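You operate a simulated robot arm through the tools that you are given. There is no shell and no other tool. Be economical: measure what you need, move in short steps, check, and stop when the job is done.

Carry out the task below with a simulated two-armed robot. There is one attempt and no reset: what you move stays moved.

Task
Hold the small grey bin on the top of the square steel stand steady with one hand and put the yellow nozzle in it with the other.
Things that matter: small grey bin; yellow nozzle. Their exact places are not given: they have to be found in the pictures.

Only the result counts: the job must be done as asked and must still hold three seconds after the hand-in. Knocking over, shifting, dropping, spilling or breaking anything else fails it.

Robot
Two 7-joint arms with two-finger parallel grippers on one trunk, on a base that drives. Base frame: it is fixed to the floor where the robot stands at the start and does not move with it; the origin is under the middle of the robot, x ahead of it, y to its left, z up; the surface under the hand at the start is at about z = 880. Units: mm, degrees, N and s.
The left shoulder is at the start at [66, 174, 1209], the right one opposite. With the tool pointing down near the work surface each hand reaches from about 260 to 700 mm from the robot's upright axis, wherever it stands, measured 20 degrees to its own side. Places, roughly: small grey bin [2500, -1000, 1000]. Payload 3.6 kg a hand.
Tool frame (each hand has its own): the origin (TCP) lies between the finger pads and is the grasp point; the fingertips stand 30 mm ahead of it; z points along the fingers, y is the line along which they close. The gripper opens to 110 mm. The fingers are 20 mm wide and 10 mm thick; the gripper's body (48 by 112 mm) begins 55 mm behind the TCP.
Orientation is that of the tool frame in the base frame, as a unit quaternion [x, y, z, w]. With the fingers straight down and closing along the base's y, the tool's x points along the base's -x, its y along +y and its z along -z.

Tools
- The arms move only by the tool drive_tool. It takes "left_targets", "right_targets" or both (then of equal length, played together; a hand with none holds still); each is a list of rows, each a list of 3 entries, a list of its own where there are three numbers: the gripper command, from -1 (fully open) to 1 (shut), values between in proportion, then the shift along the tool's x, y, z in units of 50 mm (1.0 is 50 mm), then the turn, a rotation vector about the tool's x, y, z in units of 5 degrees (1.0 is 5 degrees). In form: [[jaw, [dx, dy, dz], [wx, wy, wz]], ...]. A call has 1 to 12 rows; each row shifts and turns the commanded pose from where the row before left it, along the tool's axes as they then stand. A call with a number of a shift or a turn outside -1 to 1 is refused whole. A row lasts 0.2 s, in which the tool goes at most 50 mm and 8.6 degrees; a call with a longer step from one row to the next is refused whole, and so is a gripper value outside its range. A pose out of reach is approached as far as the arm can. The call stops where the force on the tool passes 40 N (or 10 N more than at its start, if that is more) or the arm is blocked; 0.2 s more then pass. Each finger travels about 153 mm/s and halts on what it meets, pressing with about 30 N; the grip force reading is that of the motor and also rises with nothing between the fingers. The clock runs only during rows and for 0.2 s after the last one: add rows that do not move to give the fingers time. The reply holds the time, the measured pose of the TCP, the force on the tool along the base axes, the opening and the grip force, in the units named above and with some noise, with the torque about the TCP (base axes, N m) and any sound that the robot's microphone picked up, and new pictures: "views" is both (left out), scene, wrist or none (wrist: the cameras of the hands that moved).
- Cameras (640 x 400 px; columns grow to the right, rows downward): "scene" is now at [157.5, 9.2, 1385.2]; the picture's right is [0.08, -1.00, -0.00], its down [-0.56, -0.05, -0.82] and it looks along [0.82, 0.07, -0.57] (base axes); focal length 282 px, centre (320, 200). "left" rides on the left gripper at [72, -17, -104] in its tool frame; the picture's right is [0.23, 0.97, 0.00], its down [-0.76, 0.18, -0.62] and it looks along [-0.61, 0.14, 0.78] (tool axes); focal length 222 px, centre (320, 200). "right" rides on the right gripper at [72, 17, -103] in its tool frame; the picture's right is [-0.23, 0.97, 0.00], its down [-0.76, -0.18, -0.62] and it looks along [-0.61, -0.14, 0.78] (tool axes); focal length 222 px, centre (320, 200).
- lift_body(by): slides the trunk up (or, below 0, down) by that many mm; the arms and the scene camera ride with it, the base frame stays. It gives what a move gives, with no picture.
- base_move(legs): drives the robot by 1 to 6 legs, each [ahead, left, turn to the left] in mm, mm and degrees, along the robot's own axes; the way and the turn of a leg run together, so that a leg with both is an arc; at most 1500 mm and 180 degrees a leg. The arms and the cameras ride along, it lands a little off, and it stops where it bumps. It gives what a move gives, and a new picture of the scene camera.
- turn_head(pan, tilt): turns the head with the scene camera to pan (to the left, within 86 degrees either way) and tilt (down, from -29 to 69), counted from straight ahead of the robot. It gives what a move gives, and a new picture of the scene camera.
- pixel_to_xyz(camera, pixels): for up to 12 pixels [column, row] of the newest picture of that camera ("zoom" is the newest enlarged one), the place [x, y, z] in the base frame of the surface seen there, good to about 2 mm. It takes no simulated time.
- close_up(camera, box): a new picture of the part [left, top, right, bottom] of that camera's present view, enlarged. It takes no simulated time.
- hand_in(): hands the job in; it is judged then, once.

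Work in short steps. Measure before you move; look again where a grasp or a placing could have gone wrong, and mend it. You have 80 turns and 260 pictures in all, those below and enlarged ones among them. Open the grippers and draw the arms clear of the work before you hand the job in, unless the task says otherwise; then end with one line.

The tools are called as a command line: name --argument value ..., lists and objects as JSON in quotes. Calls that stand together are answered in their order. drive_tool: Moves the arms, as the interface text tells. Its arguments: {"type":"object","properties":{"left_targets":{"type":"array","items":{"type":"array"}},"right_targets":{"type":"array","items":{"type":"array"}},"views":{"type":"string","enum":["both","scene","wrist","none"]}},"required":[]} The other tools are called the same way: lift_body (by) slides the trunk up or down; base_move (legs) drives the base; turn_head (pan, tilt) turns the head that bears the scene camera; pixel_to_xyz (camera, pixels) gives the place of the surface under pixels of a picture; close_up (camera, box) takes an enlarged picture of a part of a camera's view; hand_in () hands the job in.

At the start:

```text
time: 0.0
left_tool_pos: [393.6, 117.1, 1211.3]
left_ee_rot: [0.0, 1.0, 0.001, 0.0]
left_contact_force: [-0.1, 0.1, 0.2]
left_wrist_torque: [-0.02, 0.0, 0.02]
left_gripper_width: 109.9
left_grasp_force: 0.0
right_tool_pos: [385.2, -148.3, 1188.2]
right_ee_rot: [0.0, 1.0, -0.001, 0.0]
right_contact_force: [-0.6, -0.9, -0.4]
right_wrist_torque: [-0.04, 0.02, 0.02]
right_gripper_width: 110.0
right_grasp_force: 0.1
trunk travel left (down, up): [-325.0, 438.0]
robot x, y, heading: [-1.3, -2.6, -0.1]
head pan, tilt: [4.8, 34.5]
```

scene: 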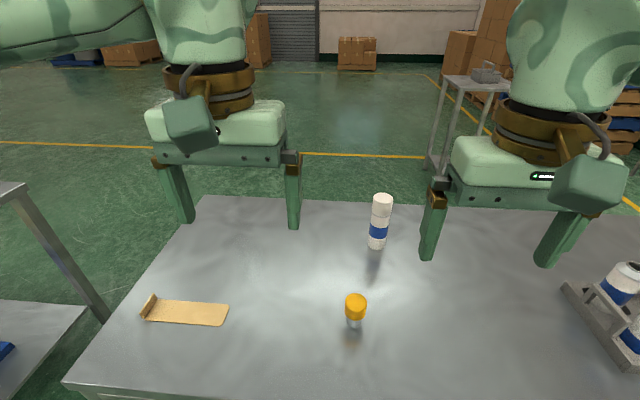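
right: 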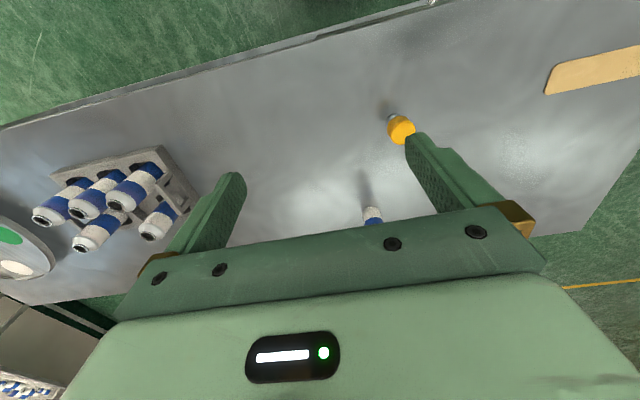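
left: 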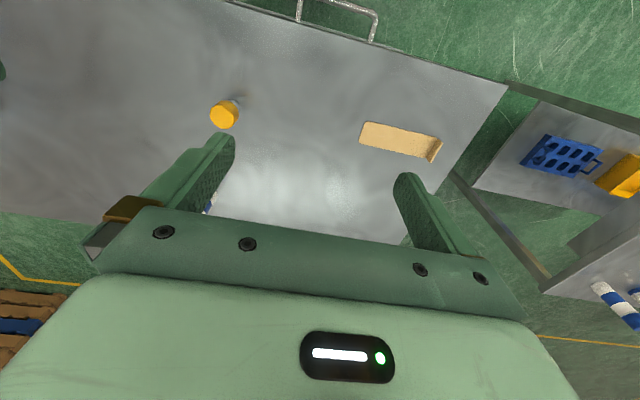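

The scene shows a yellow-topped piece at (355,308) and the stand with a small grey bin near (487,75). I look closer and measure both.

close_up --camera "scene" --box '[300, 260, 420, 350]'

close_up --camera "scene" --box '[400, 40, 540, 180]'

pixel_to_xyz --camera "scene" --pixels '[[355, 298], [355, 308], [354, 322], [345, 305], [366, 305], [485, 75], [487, 66], [460, 80], [500, 88], [380, 200], [190, 312], [250, 300]]'

close_up --camera "left" --box '[180, 70, 300, 150]'

```text
4.44 times, centred on (360, 305) of scene
```

zoom: 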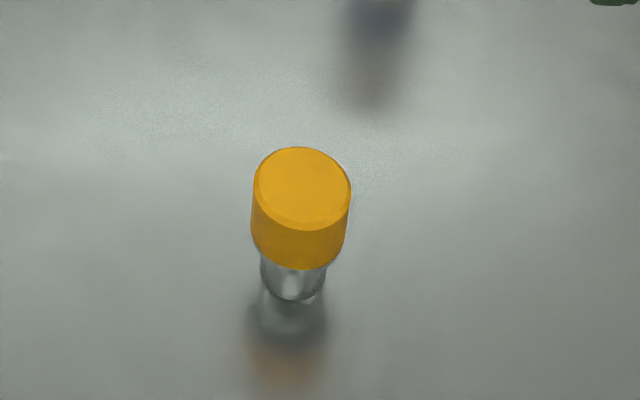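

```text
2.86 times, centred on (470, 110) of scene
```

zoom: 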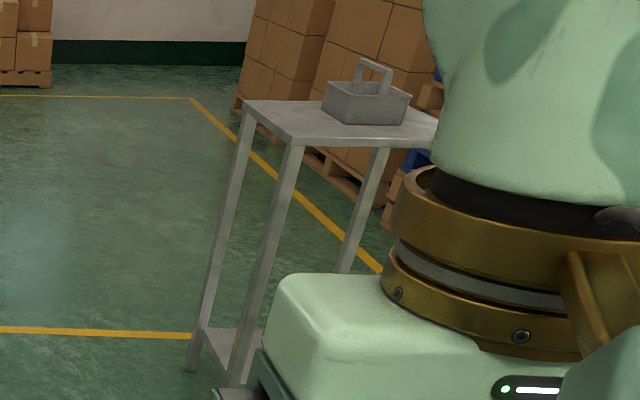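

```text
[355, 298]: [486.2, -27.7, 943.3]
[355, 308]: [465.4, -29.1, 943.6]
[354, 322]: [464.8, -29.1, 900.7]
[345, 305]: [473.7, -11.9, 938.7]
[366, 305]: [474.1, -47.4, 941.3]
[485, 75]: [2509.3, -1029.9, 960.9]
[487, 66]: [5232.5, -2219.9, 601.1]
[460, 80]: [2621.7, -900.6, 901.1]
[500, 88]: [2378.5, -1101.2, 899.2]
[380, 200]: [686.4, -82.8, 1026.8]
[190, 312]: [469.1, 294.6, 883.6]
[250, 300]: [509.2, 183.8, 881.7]
```

```text
5.00 times, centred on (240, 110) of left
```

zoom: 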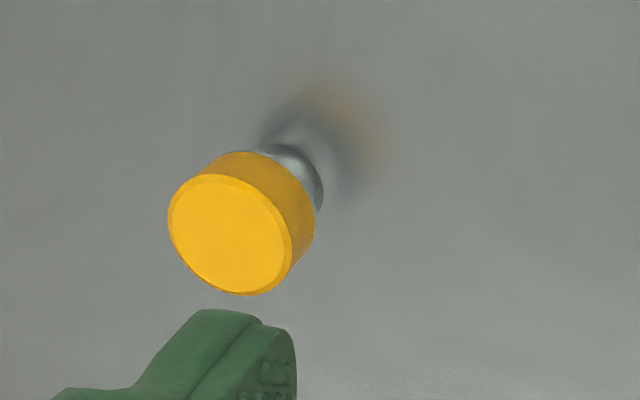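

The piece at about [472,-29], top z 943, is yellow with a narrower metal stem. Before settling on it, I look around for other yellow pieces.

turn_head --pan 70 --tilt 35

turn_head --pan -65 --tilt 35

turn_head --pan 0 --tilt 60

```text
time: 1.4
left_tool_pos: [395.7, 116.3, 1211.6]
left_ee_rot: [0.0, 1.0, 0.0, 0.0]
left_contact_force: [0.0, 0.2, 0.1]
left_wrist_torque: [0.0, 0.02, -0.01]
left_gripper_width: 110.0
left_grasp_force: 0.1
right_tool_pos: [384.0, -148.0, 1187.8]
right_ee_rot: [0.0, 1.0, 0.0, 0.0]
right_contact_force: [0.7, 0.0, 0.0]
right_wrist_torque: [-0.01, -0.02, -0.02]
right_gripper_width: 110.0
right_grasp_force: 0.2
trunk travel left (down, up): [-325.0, 438.0]
robot x, y, heading: [1.0, -1.4, -0.0]
head pan, tilt: [70.0, 35.0]
```

scene: 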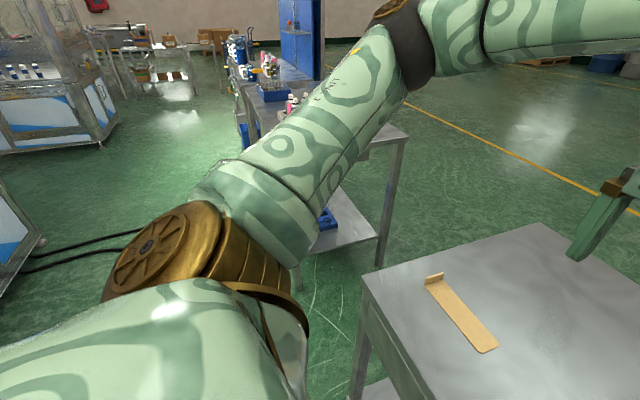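

```text
time: 3.5
left_tool_pos: [394.9, 115.9, 1211.3]
left_ee_rot: [0.0, 1.0, 0.0, 0.0]
left_contact_force: [0.4, 0.3, 0.3]
left_wrist_torque: [0.0, 0.0, -0.02]
left_gripper_width: 109.7
left_grasp_force: 0.1
right_tool_pos: [383.2, -148.9, 1187.7]
right_ee_rot: [0.0, 1.0, 0.0, -0.001]
right_contact_force: [-0.2, 0.0, -0.1]
right_wrist_torque: [0.04, -0.01, 0.03]
right_gripper_width: 109.9
right_grasp_force: 0.0
trunk travel left (down, up): [-325.0, 438.0]
robot x, y, heading: [-2.4, 1.4, 0.0]
head pan, tilt: [-65.0, 35.0]
```

scene: 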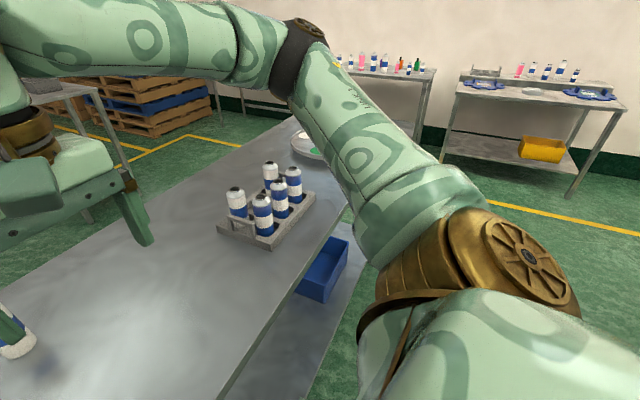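

```text
time: 4.9
left_tool_pos: [396.5, 116.8, 1210.9]
left_ee_rot: [0.0, 1.0, 0.001, 0.0]
left_contact_force: [0.9, 0.1, 0.4]
left_wrist_torque: [-0.03, -0.01, 0.01]
left_gripper_width: 110.1
left_grasp_force: 0.0
right_tool_pos: [384.5, -147.9, 1188.4]
right_ee_rot: [0.0, 1.0, 0.0, -0.001]
right_contact_force: [-0.5, 0.0, 1.2]
right_wrist_torque: [-0.01, 0.0, -0.01]
right_gripper_width: 110.3
right_grasp_force: 0.1
trunk travel left (down, up): [-325.0, 438.0]
robot x, y, heading: [1.6, -2.1, 0.1]
head pan, tilt: [0.0, 60.0]
```

scene: 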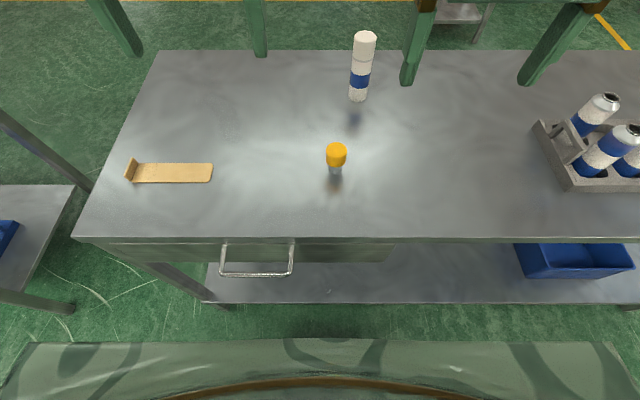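

Only this yellow piece fits the nozzle. I measure it from above, and the table's edges too, to plan the drive later.

close_up --camera "scene" --box '[296, 120, 376, 200]'

pixel_to_xyz --camera "scene" --pixels '[[336, 148], [328, 148], [345, 148], [336, 143], [336, 160], [335, 171], [160, 55], [80, 232], [620, 58], [400, 235], [5, 240], [60, 190]]'

```text
5.00 times, centred on (336, 160) of scene
```

zoom: 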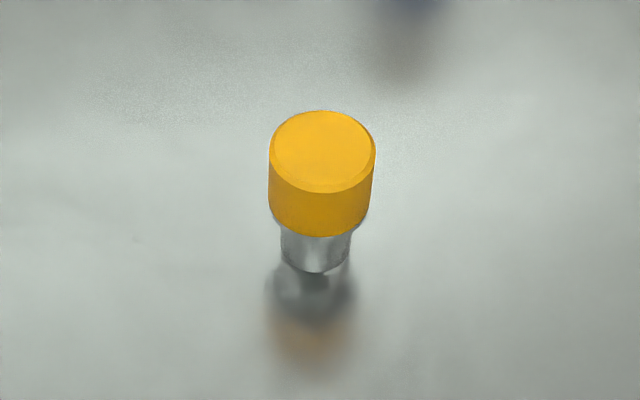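

```text
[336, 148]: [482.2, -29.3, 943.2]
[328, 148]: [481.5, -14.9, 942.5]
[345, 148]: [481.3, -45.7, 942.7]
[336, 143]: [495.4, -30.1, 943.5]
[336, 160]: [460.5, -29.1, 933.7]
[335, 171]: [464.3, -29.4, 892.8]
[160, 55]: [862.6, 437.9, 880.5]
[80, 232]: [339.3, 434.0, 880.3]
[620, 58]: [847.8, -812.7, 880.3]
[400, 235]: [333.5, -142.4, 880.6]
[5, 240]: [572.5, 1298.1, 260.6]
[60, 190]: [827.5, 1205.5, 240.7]
```

The nozzle's axis is about [478,-29], yellow body z 905–943, width ~37. I'll take it with the right hand, first over it, with the left hand moved aside 100 mm.

drive_tool --right_targets '[[-1, [-0.47, 0.595, 0], [0, 0, 0]], [-1, [-0.47, 0.595, 0], [0, 0, 0]], [-1, [-0.47, 0.595, 0], [0, 0, 0]], [-1, [-0.47, 0.595, 0], [0, 0, 0]], [-1, [0, 0, 1], [0, 0, 0]], [-1, [0, 0, 1], [0, 0, 0]], [-1, [0, 0, 1], [0, 0, 0]], [-1, [0, 0, 0.9], [0, 0, 0]], [-1, [0, 0, 0], [0, 0, 0]]]' --left_targets '[[-1, [0, 0.5, 0], [0, 0, 0]], [-1, [0, 0.5, 0], [0, 0, 0]], [-1, [0, 0.5, 0], [0, 0, 0]], [-1, [0, 0.5, 0], [0, 0, 0]], [-1, [0, 0, 0], [0, 0, 0]], [-1, [0, 0, 0], [0, 0, 0]], [-1, [0, 0, 0], [0, 0, 0]], [-1, [0, 0, 0], [0, 0, 0]], [-1, [0, 0, 0], [0, 0, 0]]]'

```text
time: 6.9
left_tool_pos: [393.8, 215.5, 1212.5]
left_ee_rot: [0.0, 1.0, 0.001, 0.0]
left_contact_force: [-0.1, -0.8, -0.5]
left_wrist_torque: [-0.01, -0.02, -0.02]
left_gripper_width: 109.9
left_grasp_force: 0.0
right_tool_pos: [478.7, -27.9, 993.0]
right_ee_rot: [0.001, 1.0, 0.0, 0.0]
right_contact_force: [-0.5, 1.1, -0.4]
right_wrist_torque: [0.02, -0.03, 0.0]
right_gripper_width: 110.2
right_grasp_force: 0.0
trunk travel left (down, up): [-325.0, 438.0]
robot x, y, heading: [-2.0, 2.5, 0.1]
head pan, tilt: [0.0, 60.0]
```

scene: 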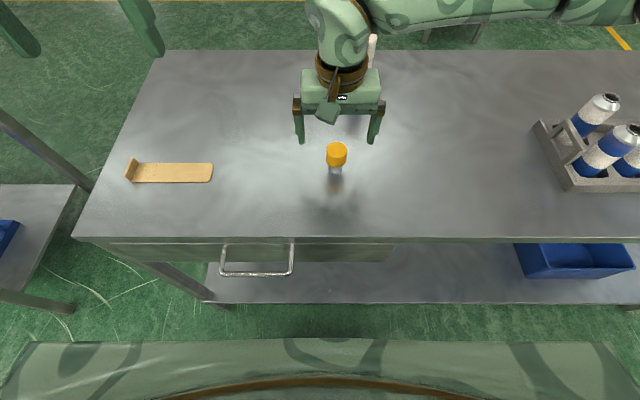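
right: 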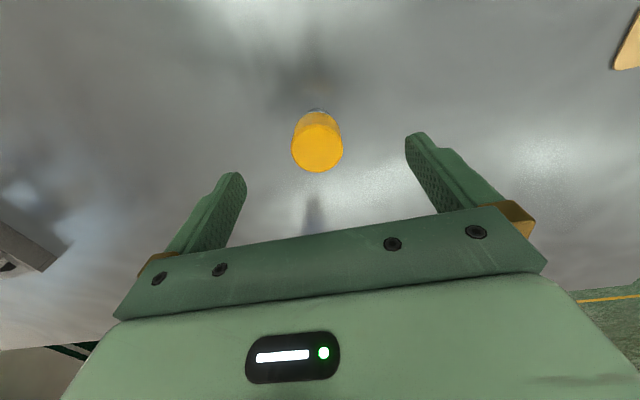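
left: 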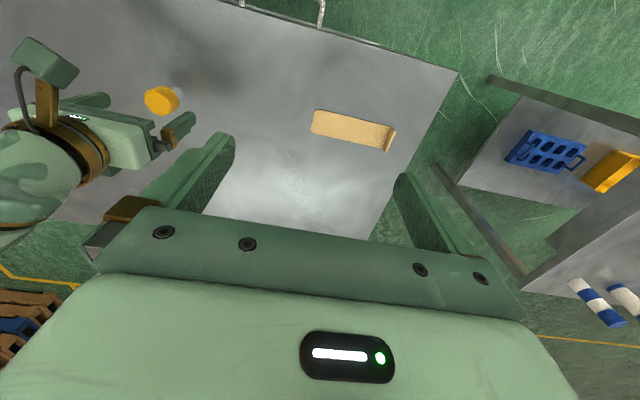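

The hand is centred over the nozzle. I go down 66 mm and close.

drive_tool --right_targets '[[-1, [0, 0, 0.66], [0, 0, 0]], [-1, [0, 0, 0.66], [0, 0, 0]], [-1, [0, 0, 0], [0, 0, 0]], [1, [0, 0, 0], [0, 0, 0]], [1, [0, 0, 0], [0, 0, 0]], [1, [0, 0, 0], [0, 0, 0]], [1, [0, 0, 0], [0, 0, 0]]]'

```text
time: 8.5
left_tool_pos: [395.4, 215.9, 1212.4]
left_ee_rot: [0.001, 1.0, 0.0, 0.0]
left_contact_force: [0.7, -0.2, 0.2]
left_wrist_torque: [-0.01, -0.01, -0.01]
left_gripper_width: 109.9
left_grasp_force: 0.0
right_tool_pos: [477.6, -27.4, 928.0]
right_ee_rot: [0.0, 1.0, -0.001, 0.0]
right_contact_force: [0.8, 1.0, 1.0]
right_wrist_torque: [-0.02, -0.03, 0.02]
right_gripper_width: 38.9
right_grasp_force: 30.3
trunk travel left (down, up): [-325.0, 438.0]
robot x, y, heading: [0.4, 0.6, 0.3]
head pan, tilt: [0.0, 60.0]
```

scene: 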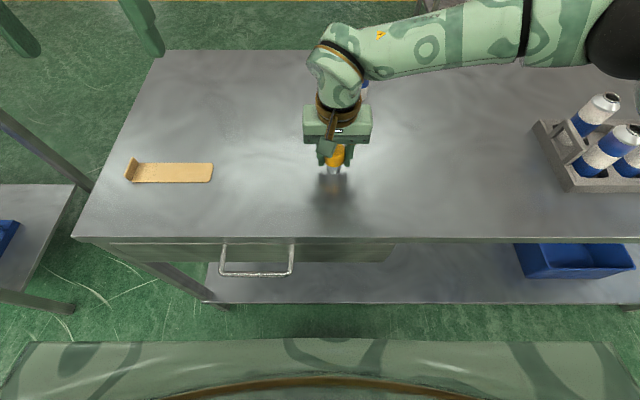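
right: 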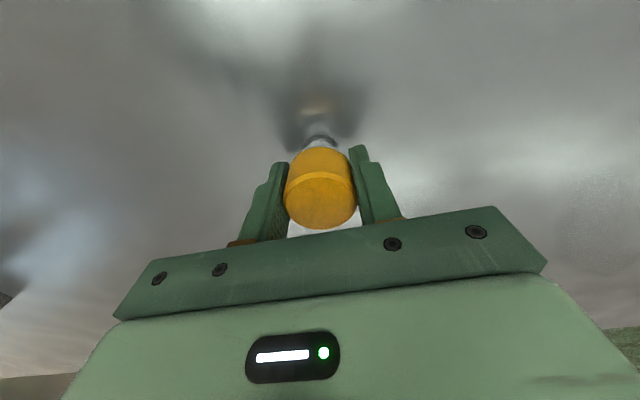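

Gripped (38.9 mm, 30 N). I lift straight up, then draw both hands back to x≈340.

drive_tool --right_targets '[[1, [0, 0, -0.8], [0, 0, 0]], [1, [0, 0, -1], [0, 0, 0]], [1, [0, 0, -1], [0, 0, 0]], [1, [0, 0, -1], [0, 0, 0]], [1, [0, 0, -1], [0, 0, 0]], [1, [0.5, -0.7, 0], [0, 0, 0]], [1, [0.5, -0.7, 0], [0, 0, 0]], [1, [0.5, -0.7, 0], [0, 0, 0]], [1, [0.5, -0.7, 0], [0, 0, 0]], [1, [0.6, 0, 0], [0, 0, 0]], [1, [0, 0, 0], [0, 0, 0]]]' --views "wrist"

turn_head --pan -40 --tilt 15

```text
time: 10.9
left_tool_pos: [396.1, 216.1, 1212.0]
left_ee_rot: [0.0, 1.0, 0.0, -0.001]
left_contact_force: [-0.5, -0.6, 0.3]
left_wrist_torque: [0.01, -0.02, -0.01]
left_gripper_width: 109.8
left_grasp_force: 0.0
right_tool_pos: [346.8, -169.1, 1169.4]
right_ee_rot: [0.0, 1.0, 0.0, 0.0]
right_contact_force: [0.1, -0.5, -1.8]
right_wrist_torque: [0.02, -0.01, -0.02]
right_gripper_width: 38.8
right_grasp_force: 30.1
trunk travel left (down, up): [-325.0, 438.0]
robot x, y, heading: [-2.9, 0.8, 0.1]
head pan, tilt: [0.0, 60.0]
```

right: 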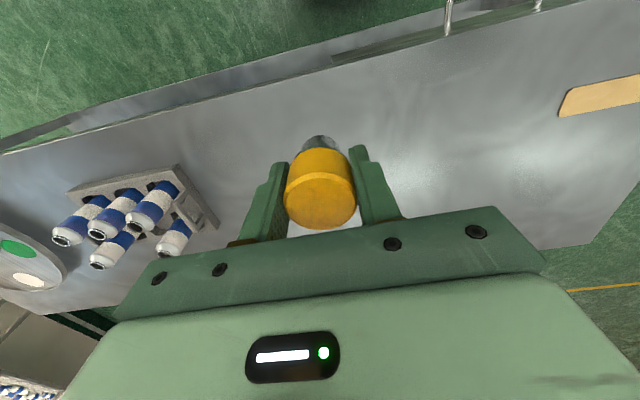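

```text
time: 12.0
left_tool_pos: [394.4, 216.7, 1212.4]
left_ee_rot: [0.0, 1.0, -0.001, 0.0]
left_contact_force: [-0.2, -0.9, -0.4]
left_wrist_torque: [0.0, -0.01, 0.01]
left_gripper_width: 110.1
left_grasp_force: 0.1
right_tool_pos: [347.1, -168.6, 1168.9]
right_ee_rot: [0.0, 1.0, 0.0, -0.001]
right_contact_force: [-0.1, -0.3, -1.4]
right_wrist_torque: [0.01, 0.0, -0.02]
right_gripper_width: 38.9
right_grasp_force: 30.0
trunk travel left (down, up): [-325.0, 438.0]
robot x, y, heading: [-1.1, 0.0, -0.3]
head pan, tilt: [-40.0, 15.0]
```

scene: 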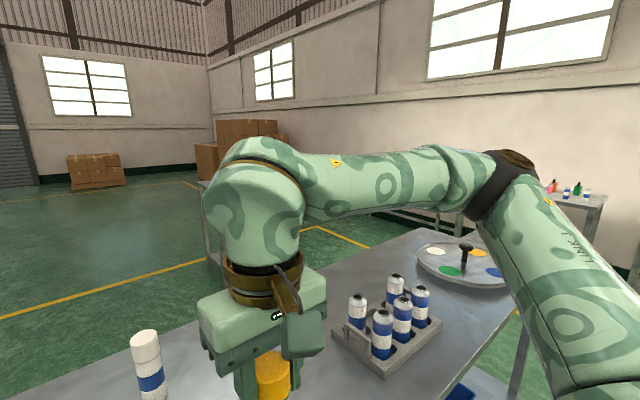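

The right hand partly hides the view; I measure the right end of the table and what stands beyond, to choose a route.

pixel_to_xyz --camera "scene" --pixels '[[405, 232], [515, 278], [465, 275], [500, 310], [530, 320], [590, 200], [580, 290], [460, 225], [345, 245], [205, 190], [320, 230], [100, 290]]'

turn_head --pan -80 --tilt 25

turn_head --pan 50 --tilt 35

```text
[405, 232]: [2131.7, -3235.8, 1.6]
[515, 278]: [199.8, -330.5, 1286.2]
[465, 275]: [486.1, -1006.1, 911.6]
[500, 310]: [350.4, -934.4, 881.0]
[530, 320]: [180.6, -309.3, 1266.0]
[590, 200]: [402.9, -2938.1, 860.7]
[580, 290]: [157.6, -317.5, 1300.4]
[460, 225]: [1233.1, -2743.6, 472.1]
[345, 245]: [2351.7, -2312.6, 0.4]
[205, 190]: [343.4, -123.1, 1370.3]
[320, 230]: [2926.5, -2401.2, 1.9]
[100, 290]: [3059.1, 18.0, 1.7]
```

```text
time: 13.1
left_tool_pos: [394.3, 215.3, 1211.7]
left_ee_rot: [-0.001, 1.0, 0.0, -0.001]
left_contact_force: [-1.0, 0.2, 0.7]
left_wrist_torque: [-0.01, -0.01, -0.02]
left_gripper_width: 109.8
left_grasp_force: 0.1
right_tool_pos: [348.2, -167.0, 1169.2]
right_ee_rot: [0.0, 1.0, 0.0, -0.001]
right_contact_force: [-0.2, -0.1, -1.6]
right_wrist_torque: [-0.03, 0.01, -0.02]
right_gripper_width: 38.8
right_grasp_force: 29.7
trunk travel left (down, up): [-325.0, 438.0]
robot x, y, heading: [1.5, 0.5, 0.1]
head pan, tilt: [-80.0, 25.0]
```

scene: 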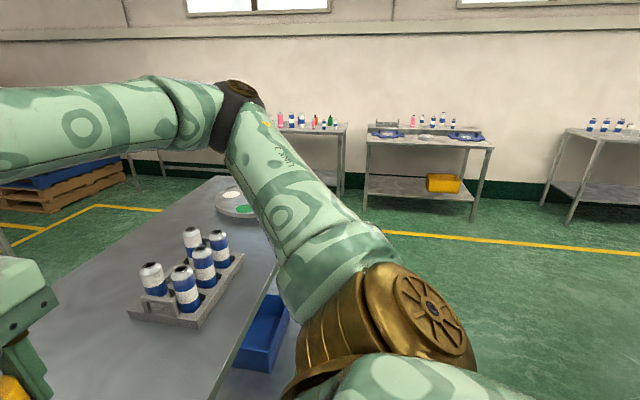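

```text
time: 15.2
left_tool_pos: [395.3, 217.4, 1211.7]
left_ee_rot: [0.0, 1.0, 0.0, -0.001]
left_contact_force: [-0.3, -0.4, -0.2]
left_wrist_torque: [0.01, 0.01, 0.01]
left_gripper_width: 109.8
left_grasp_force: 0.0
right_tool_pos: [347.8, -169.1, 1169.8]
right_ee_rot: [0.0, 1.0, 0.0, 0.0]
right_contact_force: [0.0, 0.8, -1.5]
right_wrist_torque: [0.0, -0.01, -0.02]
right_gripper_width: 39.0
right_grasp_force: 29.6
trunk travel left (down, up): [-325.0, 438.0]
robot x, y, heading: [0.2, 0.0, -0.1]
head pan, tilt: [50.0, 35.0]
```

scene: 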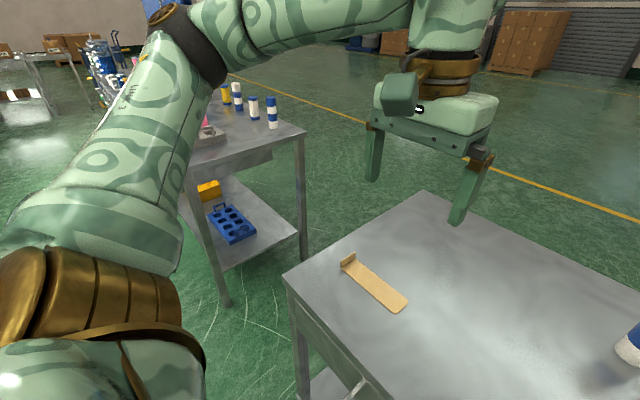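

The right-hand aisle is wide (side tables at y≈-2750, table end near y≈-1200), while the left gap is narrow. I back off 300 mm and strafe right 900, with the head turned right to watch.

turn_head --pan -55 --tilt 30

base_move --legs '[[-300, 0, 0], [0, -900, 0]]'

```text
time: 17.0
left_tool_pos: [394.5, 216.9, 1211.3]
left_ee_rot: [0.0, 1.0, 0.0, 0.0]
left_contact_force: [-0.6, 0.2, 0.4]
left_wrist_torque: [0.02, -0.01, -0.01]
left_gripper_width: 110.2
left_grasp_force: 0.1
right_tool_pos: [347.5, -168.6, 1169.7]
right_ee_rot: [0.0, 1.0, 0.001, -0.001]
right_contact_force: [-0.1, 0.6, -1.5]
right_wrist_torque: [0.03, 0.02, -0.02]
right_gripper_width: 39.0
right_grasp_force: 30.0
trunk travel left (down, up): [-325.0, 438.0]
robot x, y, heading: [1.2, 1.9, 0.2]
head pan, tilt: [-55.0, 30.0]
```

scene: 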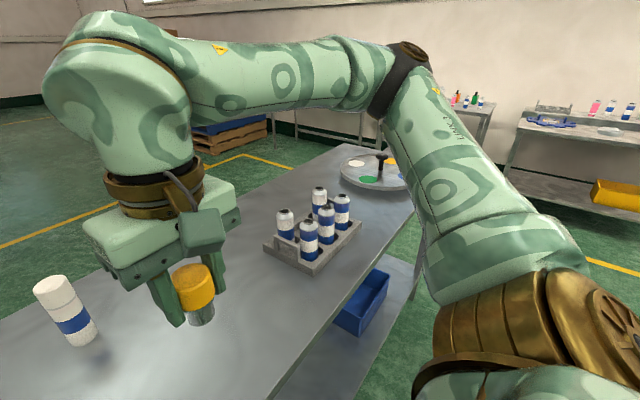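

```text
time: 23.3
left_tool_pos: [94.1, -665.0, 1212.1]
left_ee_rot: [0.001, 1.0, 0.0, 0.0]
left_contact_force: [0.1, 0.0, 0.7]
left_wrist_torque: [-0.01, -0.01, -0.04]
left_gripper_width: 110.2
left_grasp_force: 0.0
right_tool_pos: [47.2, -1049.0, 1169.5]
right_ee_rot: [0.001, 1.0, 0.0, 0.0]
right_contact_force: [0.0, 0.0, -1.3]
right_wrist_torque: [0.0, 0.01, 0.01]
right_gripper_width: 38.8
right_grasp_force: 30.5
trunk travel left (down, up): [-325.0, 438.0]
robot x, y, heading: [-302.4, -878.7, -0.0]
head pan, tilt: [-55.0, 30.0]
```

scene: 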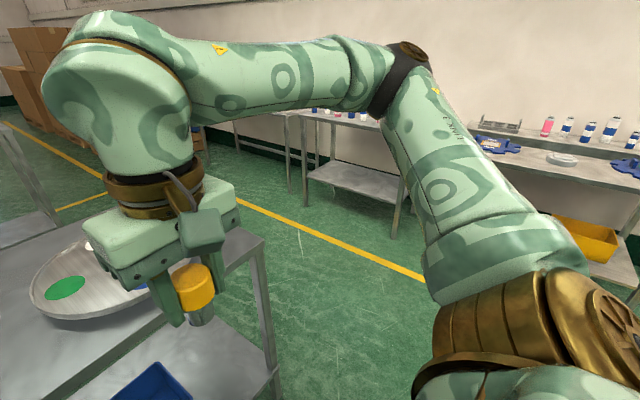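

The table's right end is now in view near (262,240); I measure it, the side table edges and the far floor.

pixel_to_xyz --camera "scene" --pixels '[[258, 240], [278, 380], [300, 112], [305, 180], [395, 225], [190, 160], [260, 130], [25, 220], [150, 255], [600, 275], [300, 300], [100, 172]]'

turn_head --pan -20 --tilt 25

```text
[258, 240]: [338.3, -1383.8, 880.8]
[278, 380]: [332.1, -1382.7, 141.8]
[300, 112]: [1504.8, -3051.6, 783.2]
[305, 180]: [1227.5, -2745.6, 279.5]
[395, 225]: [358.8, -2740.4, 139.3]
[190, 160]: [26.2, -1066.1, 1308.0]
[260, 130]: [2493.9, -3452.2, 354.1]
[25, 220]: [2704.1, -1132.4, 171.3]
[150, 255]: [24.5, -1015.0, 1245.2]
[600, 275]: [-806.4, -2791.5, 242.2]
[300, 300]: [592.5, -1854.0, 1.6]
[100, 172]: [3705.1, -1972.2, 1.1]
```

```text
time: 24.3
left_tool_pos: [94.5, -663.8, 1212.5]
left_ee_rot: [0.001, 1.0, 0.0, -0.001]
left_contact_force: [-0.4, -0.1, -0.3]
left_wrist_torque: [0.0, 0.01, -0.01]
left_gripper_width: 109.9
left_grasp_force: 0.0
right_tool_pos: [46.0, -1048.0, 1169.4]
right_ee_rot: [0.001, 1.0, 0.0, -0.001]
right_contact_force: [-0.6, -1.1, -1.7]
right_wrist_torque: [-0.01, -0.03, 0.0]
right_gripper_width: 38.8
right_grasp_force: 30.1
trunk travel left (down, up): [-325.0, 438.0]
robot x, y, heading: [-298.3, -880.7, -0.0]
head pan, tilt: [-20.0, 25.0]
```

scene: 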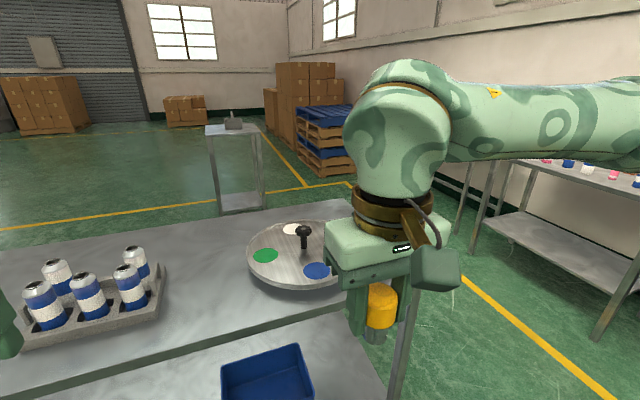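

Aisle spans y -1384 to -2740, clear through to the stand. I drive down its middle (y≈-2060) to x≈1650, then strafe left toward the stand's front with clearance.

base_move --legs '[[0, -1180, 0], [1000, 0, 0], [950, 0, 0]]'

turn_head --pan 35 --tilt 30

```text
time: 39.6
left_tool_pos: [2020.3, -1756.3, 1213.4]
left_ee_rot: [-0.024, 1.0, 0.0, -0.001]
left_contact_force: [-0.7, 0.3, 0.2]
left_wrist_torque: [0.04, 0.01, 0.0]
left_gripper_width: 110.0
left_grasp_force: 0.1
right_tool_pos: [1989.5, -2143.4, 1168.9]
right_ee_rot: [-0.024, 1.0, 0.0, -0.001]
right_contact_force: [-0.2, -0.4, -1.4]
right_wrist_torque: [-0.02, 0.04, 0.01]
right_gripper_width: 38.8
right_grasp_force: 30.0
trunk travel left (down, up): [-325.0, 438.0]
robot x, y, heading: [1634.1, -1990.7, 2.7]
head pan, tilt: [-20.0, 25.0]
```

scene: 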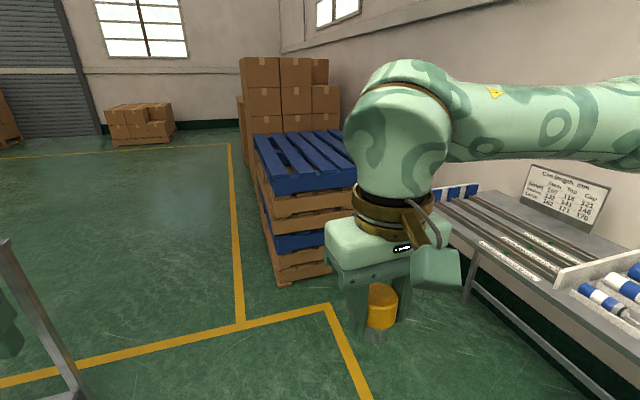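

```text
time: 40.8
left_tool_pos: [2021.0, -1756.8, 1212.9]
left_ee_rot: [-0.024, 1.0, 0.0, 0.0]
left_contact_force: [0.3, 0.2, -0.1]
left_wrist_torque: [-0.01, -0.01, 0.0]
left_gripper_width: 109.9
left_grasp_force: 0.1
right_tool_pos: [1989.5, -2143.4, 1168.6]
right_ee_rot: [-0.023, 1.0, 0.001, -0.001]
right_contact_force: [0.9, 0.2, -1.3]
right_wrist_torque: [0.02, -0.01, 0.01]
right_gripper_width: 38.9
right_grasp_force: 29.9
trunk travel left (down, up): [-325.0, 438.0]
robot x, y, heading: [1636.4, -1991.5, 2.8]
head pan, tilt: [35.0, 30.0]
```

scene: 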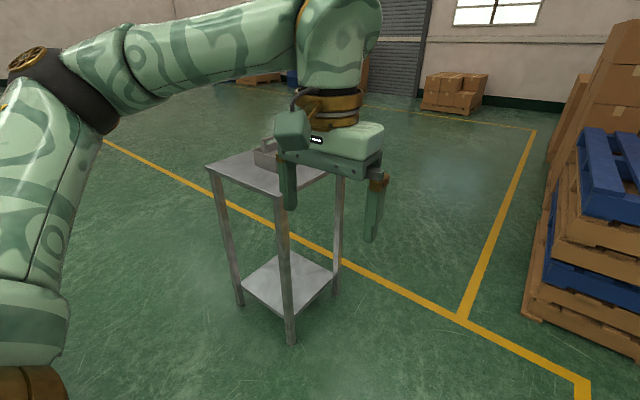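

The stand is free-standing; I measure its top corners and the bin from here.

pixel_to_xyz --camera "scene" --pixels '[[278, 190], [210, 167], [245, 150], [320, 178], [290, 342], [238, 303], [335, 292], [262, 158], [276, 166], [265, 145]]'

close_up --camera "scene" --box '[190, 120, 350, 220]'

```text
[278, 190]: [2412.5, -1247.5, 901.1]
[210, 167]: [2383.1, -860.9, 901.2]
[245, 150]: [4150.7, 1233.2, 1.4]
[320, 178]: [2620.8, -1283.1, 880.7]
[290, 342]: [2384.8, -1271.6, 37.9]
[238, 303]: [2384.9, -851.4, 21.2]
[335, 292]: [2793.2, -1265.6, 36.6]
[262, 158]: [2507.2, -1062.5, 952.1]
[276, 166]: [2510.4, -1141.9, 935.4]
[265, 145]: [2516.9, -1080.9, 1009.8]
```

```text
4.00 times, centred on (270, 170) of scene
```

zoom: 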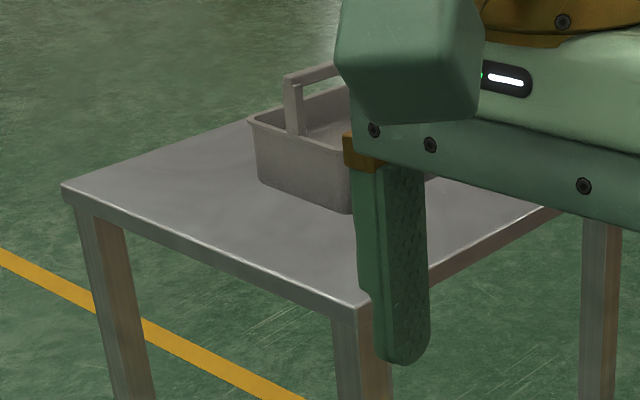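

Stand top spans about x 2375–2800, y -1275…-845, z 901. I straighten the heading, strafe left to y≈-1080 while 400 mm short of it, then look.

base_move --legs '[[0, 0, -2.8], [0, 910, 0]]'

turn_head --pan 0 --tilt 28

```text
time: 46.0
left_tool_pos: [2033.5, -860.3, 1212.2]
left_ee_rot: [0.0, 1.0, 0.0, 0.0]
left_contact_force: [-1.0, 0.3, 0.1]
left_wrist_torque: [-0.02, 0.0, 0.03]
left_gripper_width: 109.9
left_grasp_force: 0.1
right_tool_pos: [1984.8, -1244.5, 1170.0]
right_ee_rot: [0.001, 1.0, 0.0, 0.0]
right_contact_force: [-0.4, 0.9, -1.8]
right_wrist_torque: [-0.03, -0.01, -0.07]
right_gripper_width: 38.7
right_grasp_force: 30.3
trunk travel left (down, up): [-325.0, 438.0]
robot x, y, heading: [1638.6, -1074.2, -0.2]
head pan, tilt: [35.0, 30.0]
```

scene: 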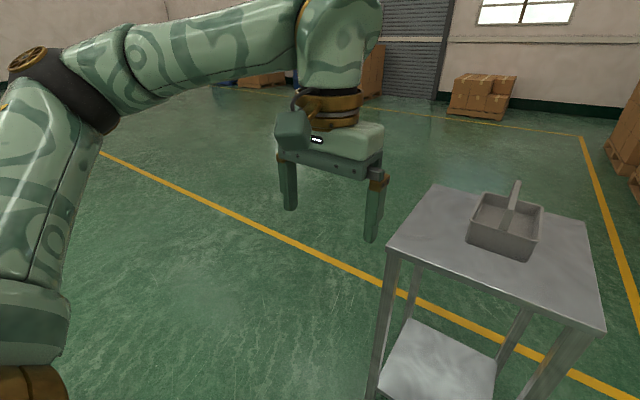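

```text
time: 47.0
left_tool_pos: [2033.5, -860.4, 1211.3]
left_ee_rot: [0.001, 1.0, 0.0, 0.0]
left_contact_force: [-0.7, -0.8, 0.4]
left_wrist_torque: [0.0, 0.0, -0.02]
left_gripper_width: 110.0
left_grasp_force: 0.0
right_tool_pos: [1984.7, -1245.3, 1168.1]
right_ee_rot: [0.001, 1.0, 0.001, -0.001]
right_contact_force: [-0.5, 0.3, -1.1]
right_wrist_torque: [0.0, 0.0, 0.03]
right_gripper_width: 38.8
right_grasp_force: 30.1
trunk travel left (down, up): [-325.0, 438.0]
robot x, y, heading: [1637.4, -1077.3, -0.3]
head pan, tilt: [0.0, 28.0]
```

scene: 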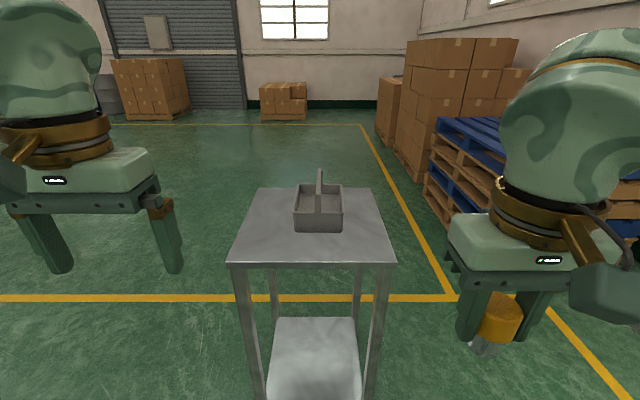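

The bin's handle runs along x across its middle. I drive forward 370 (hands stay above the stand at z>1120) and look down.

base_move --legs '[[365, 0, 0]]'

turn_head --pan 0 --tilt 48

close_up --camera "scene" --box '[240, 80, 400, 240]'

```text
time: 49.4
left_tool_pos: [2407.7, -864.9, 1212.1]
left_ee_rot: [0.004, 1.0, 0.0, -0.001]
left_contact_force: [0.0, 0.5, -0.3]
left_wrist_torque: [0.0, 0.01, 0.01]
left_gripper_width: 109.9
left_grasp_force: 0.1
right_tool_pos: [2358.1, -1248.6, 1169.2]
right_ee_rot: [0.003, 1.0, 0.0, -0.001]
right_contact_force: [-0.2, -0.4, -1.9]
right_wrist_torque: [0.01, 0.0, -0.03]
right_gripper_width: 38.9
right_grasp_force: 30.0
trunk travel left (down, up): [-325.0, 438.0]
robot x, y, heading: [2014.3, -1079.4, -0.5]
head pan, tilt: [0.0, 28.0]
```

scene: 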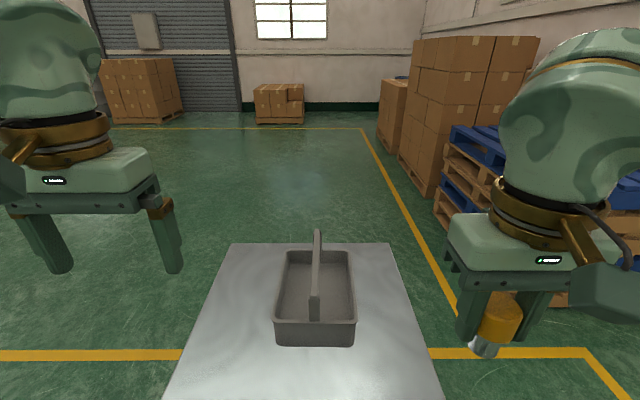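

```text
time: 50.2
left_tool_pos: [2407.5, -864.3, 1211.6]
left_ee_rot: [0.003, 1.0, 0.0, 0.0]
left_contact_force: [0.2, -0.5, -0.1]
left_wrist_torque: [-0.01, 0.0, 0.0]
left_gripper_width: 110.0
left_grasp_force: 0.1
right_tool_pos: [2356.6, -1248.6, 1170.1]
right_ee_rot: [0.003, 1.0, 0.001, -0.001]
right_contact_force: [0.9, -0.2, -1.9]
right_wrist_torque: [0.0, -0.02, -0.01]
right_gripper_width: 38.8
right_grasp_force: 30.0
trunk travel left (down, up): [-325.0, 438.0]
robot x, y, heading: [2012.3, -1076.1, -0.5]
head pan, tilt: [0.0, 48.0]
```

scene: 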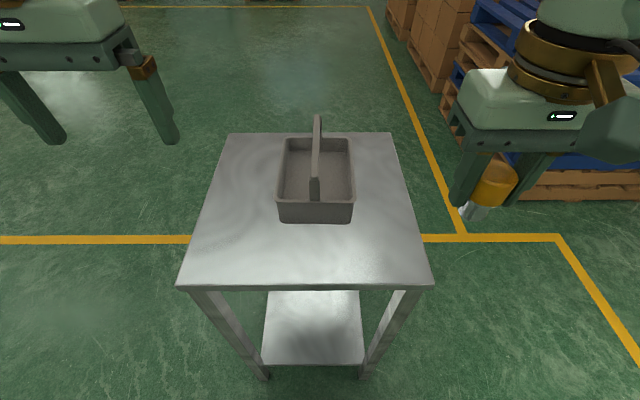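

```text
2.50 times, centred on (320, 160) of scene
```

zoom: 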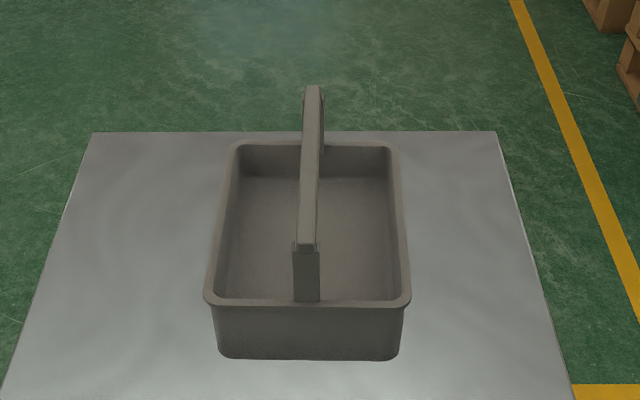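

A clear view: bin with handle over the middle. I measure rim, floor and handle in this enlarged picture.

pixel_to_xyz --camera "zoom" --pixels '[[209, 290], [406, 290], [240, 300], [240, 147], [385, 147], [350, 240], [355, 190], [260, 240], [306, 242], [312, 160], [313, 92], [400, 220]]'

pixel_to_xyz --camera "zoom" --pixels '[[298, 242], [316, 242], [307, 280], [212, 240], [220, 240], [408, 260], [310, 300], [370, 285], [300, 350], [310, 330], [230, 150], [395, 152]]'

```text
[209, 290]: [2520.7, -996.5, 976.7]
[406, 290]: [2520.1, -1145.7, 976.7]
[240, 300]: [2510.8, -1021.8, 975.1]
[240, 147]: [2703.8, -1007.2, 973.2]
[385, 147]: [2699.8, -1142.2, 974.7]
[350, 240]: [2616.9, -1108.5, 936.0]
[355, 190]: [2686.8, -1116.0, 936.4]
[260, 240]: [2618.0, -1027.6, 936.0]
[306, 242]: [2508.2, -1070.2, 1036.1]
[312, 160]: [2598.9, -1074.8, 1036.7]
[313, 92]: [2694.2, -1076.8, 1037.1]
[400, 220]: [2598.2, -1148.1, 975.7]
```

```text
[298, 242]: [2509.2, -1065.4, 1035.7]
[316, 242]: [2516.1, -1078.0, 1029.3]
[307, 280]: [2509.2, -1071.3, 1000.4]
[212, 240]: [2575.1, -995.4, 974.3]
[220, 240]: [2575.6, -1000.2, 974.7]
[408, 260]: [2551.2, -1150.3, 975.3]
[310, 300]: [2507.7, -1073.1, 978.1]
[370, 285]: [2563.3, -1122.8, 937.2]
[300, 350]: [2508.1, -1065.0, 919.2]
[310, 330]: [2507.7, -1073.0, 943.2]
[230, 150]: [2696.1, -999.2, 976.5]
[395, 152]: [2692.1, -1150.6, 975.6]
```

Bin: x 2507–2708, y -1151…-994, rim z 976, floor z 936; handle bar along y≈-1073, top 1037. Plan: left hand pinches the left wall (y≈-997, x≈2550), right hand turned 90° (closing along x) lowers the nozzle into the right half at about [2640,-1113]. I turn the right hand where it is and bring the left above the wall.

drive_tool --right_targets '[[1, [0, 0, 0], [0, 0, -1]], [1, [0, 0, 0], [0, 0, -1]], [1, [0, 0, 0], [0, 0, -1]], [1, [0, 0, 0], [0, 0, -1]], [1, [0, 0, 0], [0, 0, -1]], [1, [0, 0, 0], [0, 0, -1]], [1, [0, 0, 0], [0, 0, -1]], [1, [0, 0, 0], [0, 0, -1]], [1, [0, 0, 0], [0, 0, -1]], [1, [0, 0, 0], [0, 0, -1]], [1, [0, 0, 0], [0, 0, -1]], [1, [0, 0, 0], [0, 0, -1]]]' --left_targets '[[0.1, [-0.475, -0.442, 0], [0, 0, 0]], [0.1, [-0.475, -0.442, 0], [0, 0, 0]], [0.1, [-0.475, -0.442, 0], [0, 0, 0]], [0.1, [-0.475, -0.442, 0], [0, 0, 0]], [0.1, [-0.475, -0.442, 0], [0, 0, 0]], [0.1, [-0.475, -0.442, 0], [0, 0, 0]], [0.1, [0, 0, 0.6], [0, 0, 0]], [0.1, [0, 0, 0.6], [0, 0, 0]], [0.1, [0, 0, 0.6], [0, 0, 0]], [0.1, [0, 0, 0.6], [0, 0, 0]], [0.1, [0, 0, 0.6], [0, 0, 0]], [0.1, [0, 0, 0], [0, 0, 0]]]'

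```text
time: 52.8
left_tool_pos: [2549.2, -997.5, 1062.6]
left_ee_rot: [0.004, 1.0, 0.0, 0.0]
left_contact_force: [0.1, 0.0, -1.2]
left_wrist_torque: [0.02, 0.04, -0.01]
left_gripper_width: 49.6
left_grasp_force: 0.1
right_tool_pos: [2355.3, -1248.7, 1169.7]
right_ee_rot: [-0.297, 0.955, 0.001, 0.0]
right_contact_force: [-0.1, -0.7, -1.5]
right_wrist_torque: [0.02, -0.03, -0.02]
right_gripper_width: 39.0
right_grasp_force: 30.0
right hand out of reach, approached as far as the arm can: row 8, 9, 10, 11, 12
trunk travel left (down, up): [-325.0, 438.0]
robot x, y, heading: [2011.4, -1076.1, -0.5]
head pan, tilt: [0.0, 48.0]
```

scene: 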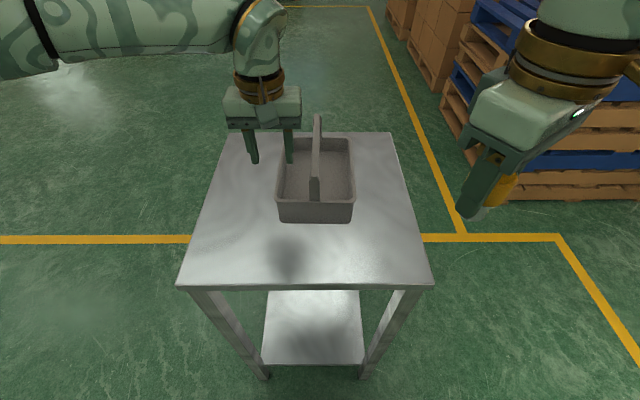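
right: 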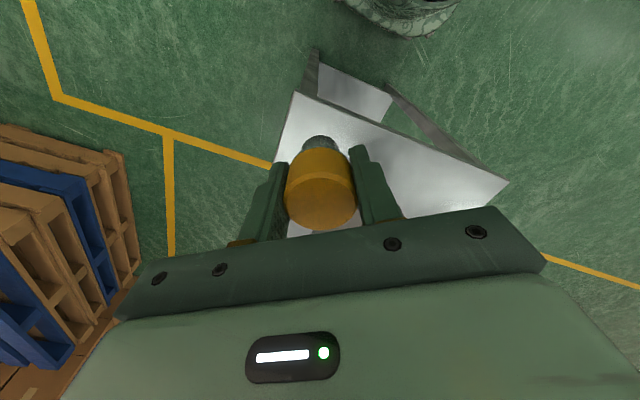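
left: 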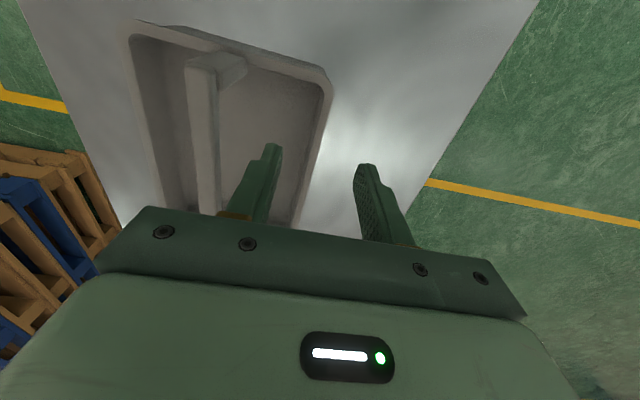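

The right wrist reached only ~35° of turn at that spot. The left hand sits well over the left wall. I shift the right hand along its tool -x by 100 mm to see how the command stands and whether more turn is possible further out.

drive_tool --right_targets '[[1, [-0.7, 0, 0], [0, 0, 0]], [1, [-0.7, 0, 0], [0, 0, 0]], [1, [-0.6, 0, 0], [0, 0, 0]], [1, [0, 0, 0], [0, 0, 0]]]' --views "none"

```text
time: 53.8
left_tool_pos: [2550.0, -998.5, 1063.3]
left_ee_rot: [0.003, 1.0, 0.0, 0.0]
left_contact_force: [0.4, 0.0, 0.0]
left_wrist_torque: [-0.02, -0.02, 0.02]
left_gripper_width: 49.5
left_grasp_force: 0.0
right_tool_pos: [2373.5, -1237.7, 1168.2]
right_ee_rot: [-0.292, 0.957, 0.001, 0.002]
right_contact_force: [-0.5, 1.2, -0.6]
right_wrist_torque: [-0.03, -0.01, -0.01]
right_gripper_width: 38.9
right_grasp_force: 30.5
right hand out of reach, approached as far as the arm can: row 1, 2, 3
trunk travel left (down, up): [-325.0, 438.0]
robot x, y, heading: [2014.1, -1078.8, -0.4]
head pan, tilt: [0.0, 48.0]
```

The limit persists there. I test the other sense of turn: 24 steps of +5°.

drive_tool --right_targets '[[1, [0, 0, 0], [0, 0, 1]], [1, [0, 0, 0], [0, 0, 1]], [1, [0, 0, 0], [0, 0, 1]], [1, [0, 0, 0], [0, 0, 1]], [1, [0, 0, 0], [0, 0, 1]], [1, [0, 0, 0], [0, 0, 1]], [1, [0, 0, 0], [0, 0, 1]], [1, [0, 0, 0], [0, 0, 1]], [1, [0, 0, 0], [0, 0, 1]], [1, [0, 0, 0], [0, 0, 1]], [1, [0, 0, 0], [0, 0, 1]], [1, [0, 0, 0], [0, 0, 1]]]' --views "none"

drive_tool --right_targets '[[1, [0, 0, 0], [0, 0, 1]], [1, [0, 0, 0], [0, 0, 1]], [1, [0, 0, 0], [0, 0, 1]], [1, [0, 0, 0], [0, 0, 1]], [1, [0, 0, 0], [0, 0, 1]], [1, [0, 0, 0], [0, 0, 1]], [1, [0, 0, 0], [0, 0, 1]], [1, [0, 0, 0], [0, 0, 1]], [1, [0, 0, 0], [0, 0, 1]], [1, [0, 0, 0], [0, 0, 1]], [1, [0, 0, 0], [0, 0, 1]], [1, [0, 0, 0], [0, 0, 1]]]' --views "none"

```text
time: 56.4
left_tool_pos: [2549.5, -998.9, 1062.5]
left_ee_rot: [0.003, 1.0, 0.0, 0.001]
left_contact_force: [0.9, -0.1, 0.3]
left_wrist_torque: [0.01, -0.03, 0.01]
left_gripper_width: 49.2
left_grasp_force: 0.0
right_tool_pos: [2377.1, -1238.6, 1170.4]
right_ee_rot: [0.221, 0.975, 0.0, 0.0]
right_contact_force: [-0.4, 1.1, -1.6]
right_wrist_torque: [-0.02, 0.0, -0.02]
right_gripper_width: 39.0
right_grasp_force: 29.9
trunk travel left (down, up): [-325.0, 438.0]
robot x, y, heading: [2007.8, -1080.2, -0.1]
head pan, tilt: [0.0, 48.0]
```

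```text
time: 59.0
left_tool_pos: [2548.5, -998.1, 1062.0]
left_ee_rot: [0.004, 1.0, 0.0, -0.001]
left_contact_force: [0.3, -0.3, -0.2]
left_wrist_torque: [-0.01, 0.0, 0.05]
left_gripper_width: 49.3
left_grasp_force: 0.0
right_tool_pos: [2376.9, -1238.2, 1170.8]
right_ee_rot: [0.679, 0.734, 0.001, 0.0]
right_contact_force: [0.8, -0.7, -1.5]
right_wrist_torque: [0.01, 0.02, 0.0]
right_gripper_width: 39.0
right_grasp_force: 30.0
trunk travel left (down, up): [-325.0, 438.0]
robot x, y, heading: [2010.0, -1079.4, -0.5]
head pan, tilt: [0.0, 48.0]
```

The right hand now stands at +85° (camera toward +y), good. Now the left: the rim lies between its fingers, so I lower 77 mm and close on the left wall.

drive_tool --left_targets '[[0.1, [0.18, 0, 0.5], [0, 0, 0]], [0.1, [0, 0, 0.5], [0, 0, 0]], [0.1, [0, 0, 0.52], [0, 0, 0]], [0.1, [0, 0, 0], [0, 0, 0]]]'

```text
time: 60.0
left_tool_pos: [2541.1, -998.6, 984.8]
left_ee_rot: [0.004, 1.0, 0.0, 0.0]
left_contact_force: [-0.3, 0.5, 0.5]
left_wrist_torque: [-0.01, 0.02, -0.01]
left_gripper_width: 49.8
left_grasp_force: 0.0
right_tool_pos: [2376.7, -1237.0, 1169.9]
right_ee_rot: [0.678, 0.735, -0.001, -0.001]
right_contact_force: [1.2, -0.1, -2.0]
right_wrist_torque: [0.0, -0.02, 0.0]
right_gripper_width: 38.8
right_grasp_force: 30.4
trunk travel left (down, up): [-325.0, 438.0]
robot x, y, heading: [2011.0, -1078.2, -0.6]
head pan, tilt: [0.0, 48.0]
```

scene: 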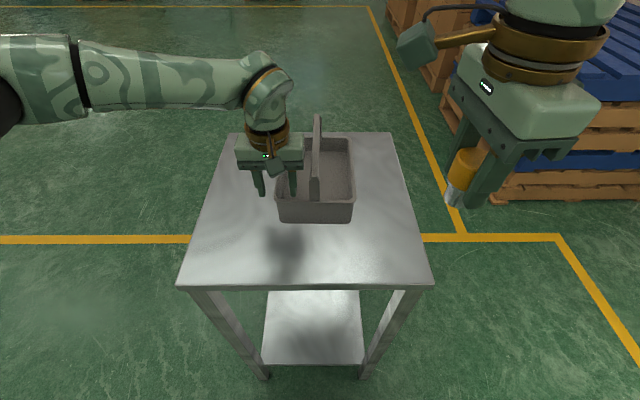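
left: 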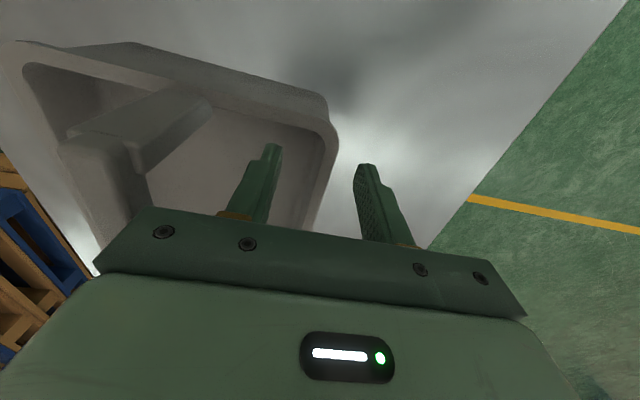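

The wall passes between the fingers. I check the rim's y at the grip with the left camera before closing.

pixel_to_xyz --camera "left" --pixels '[[330, 180], [338, 145], [325, 145], [315, 200], [322, 210]]'

```text
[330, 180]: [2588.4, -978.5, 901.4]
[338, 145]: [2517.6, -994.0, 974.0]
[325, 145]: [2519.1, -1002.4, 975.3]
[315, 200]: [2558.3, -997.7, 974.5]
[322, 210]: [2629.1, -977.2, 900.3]
```

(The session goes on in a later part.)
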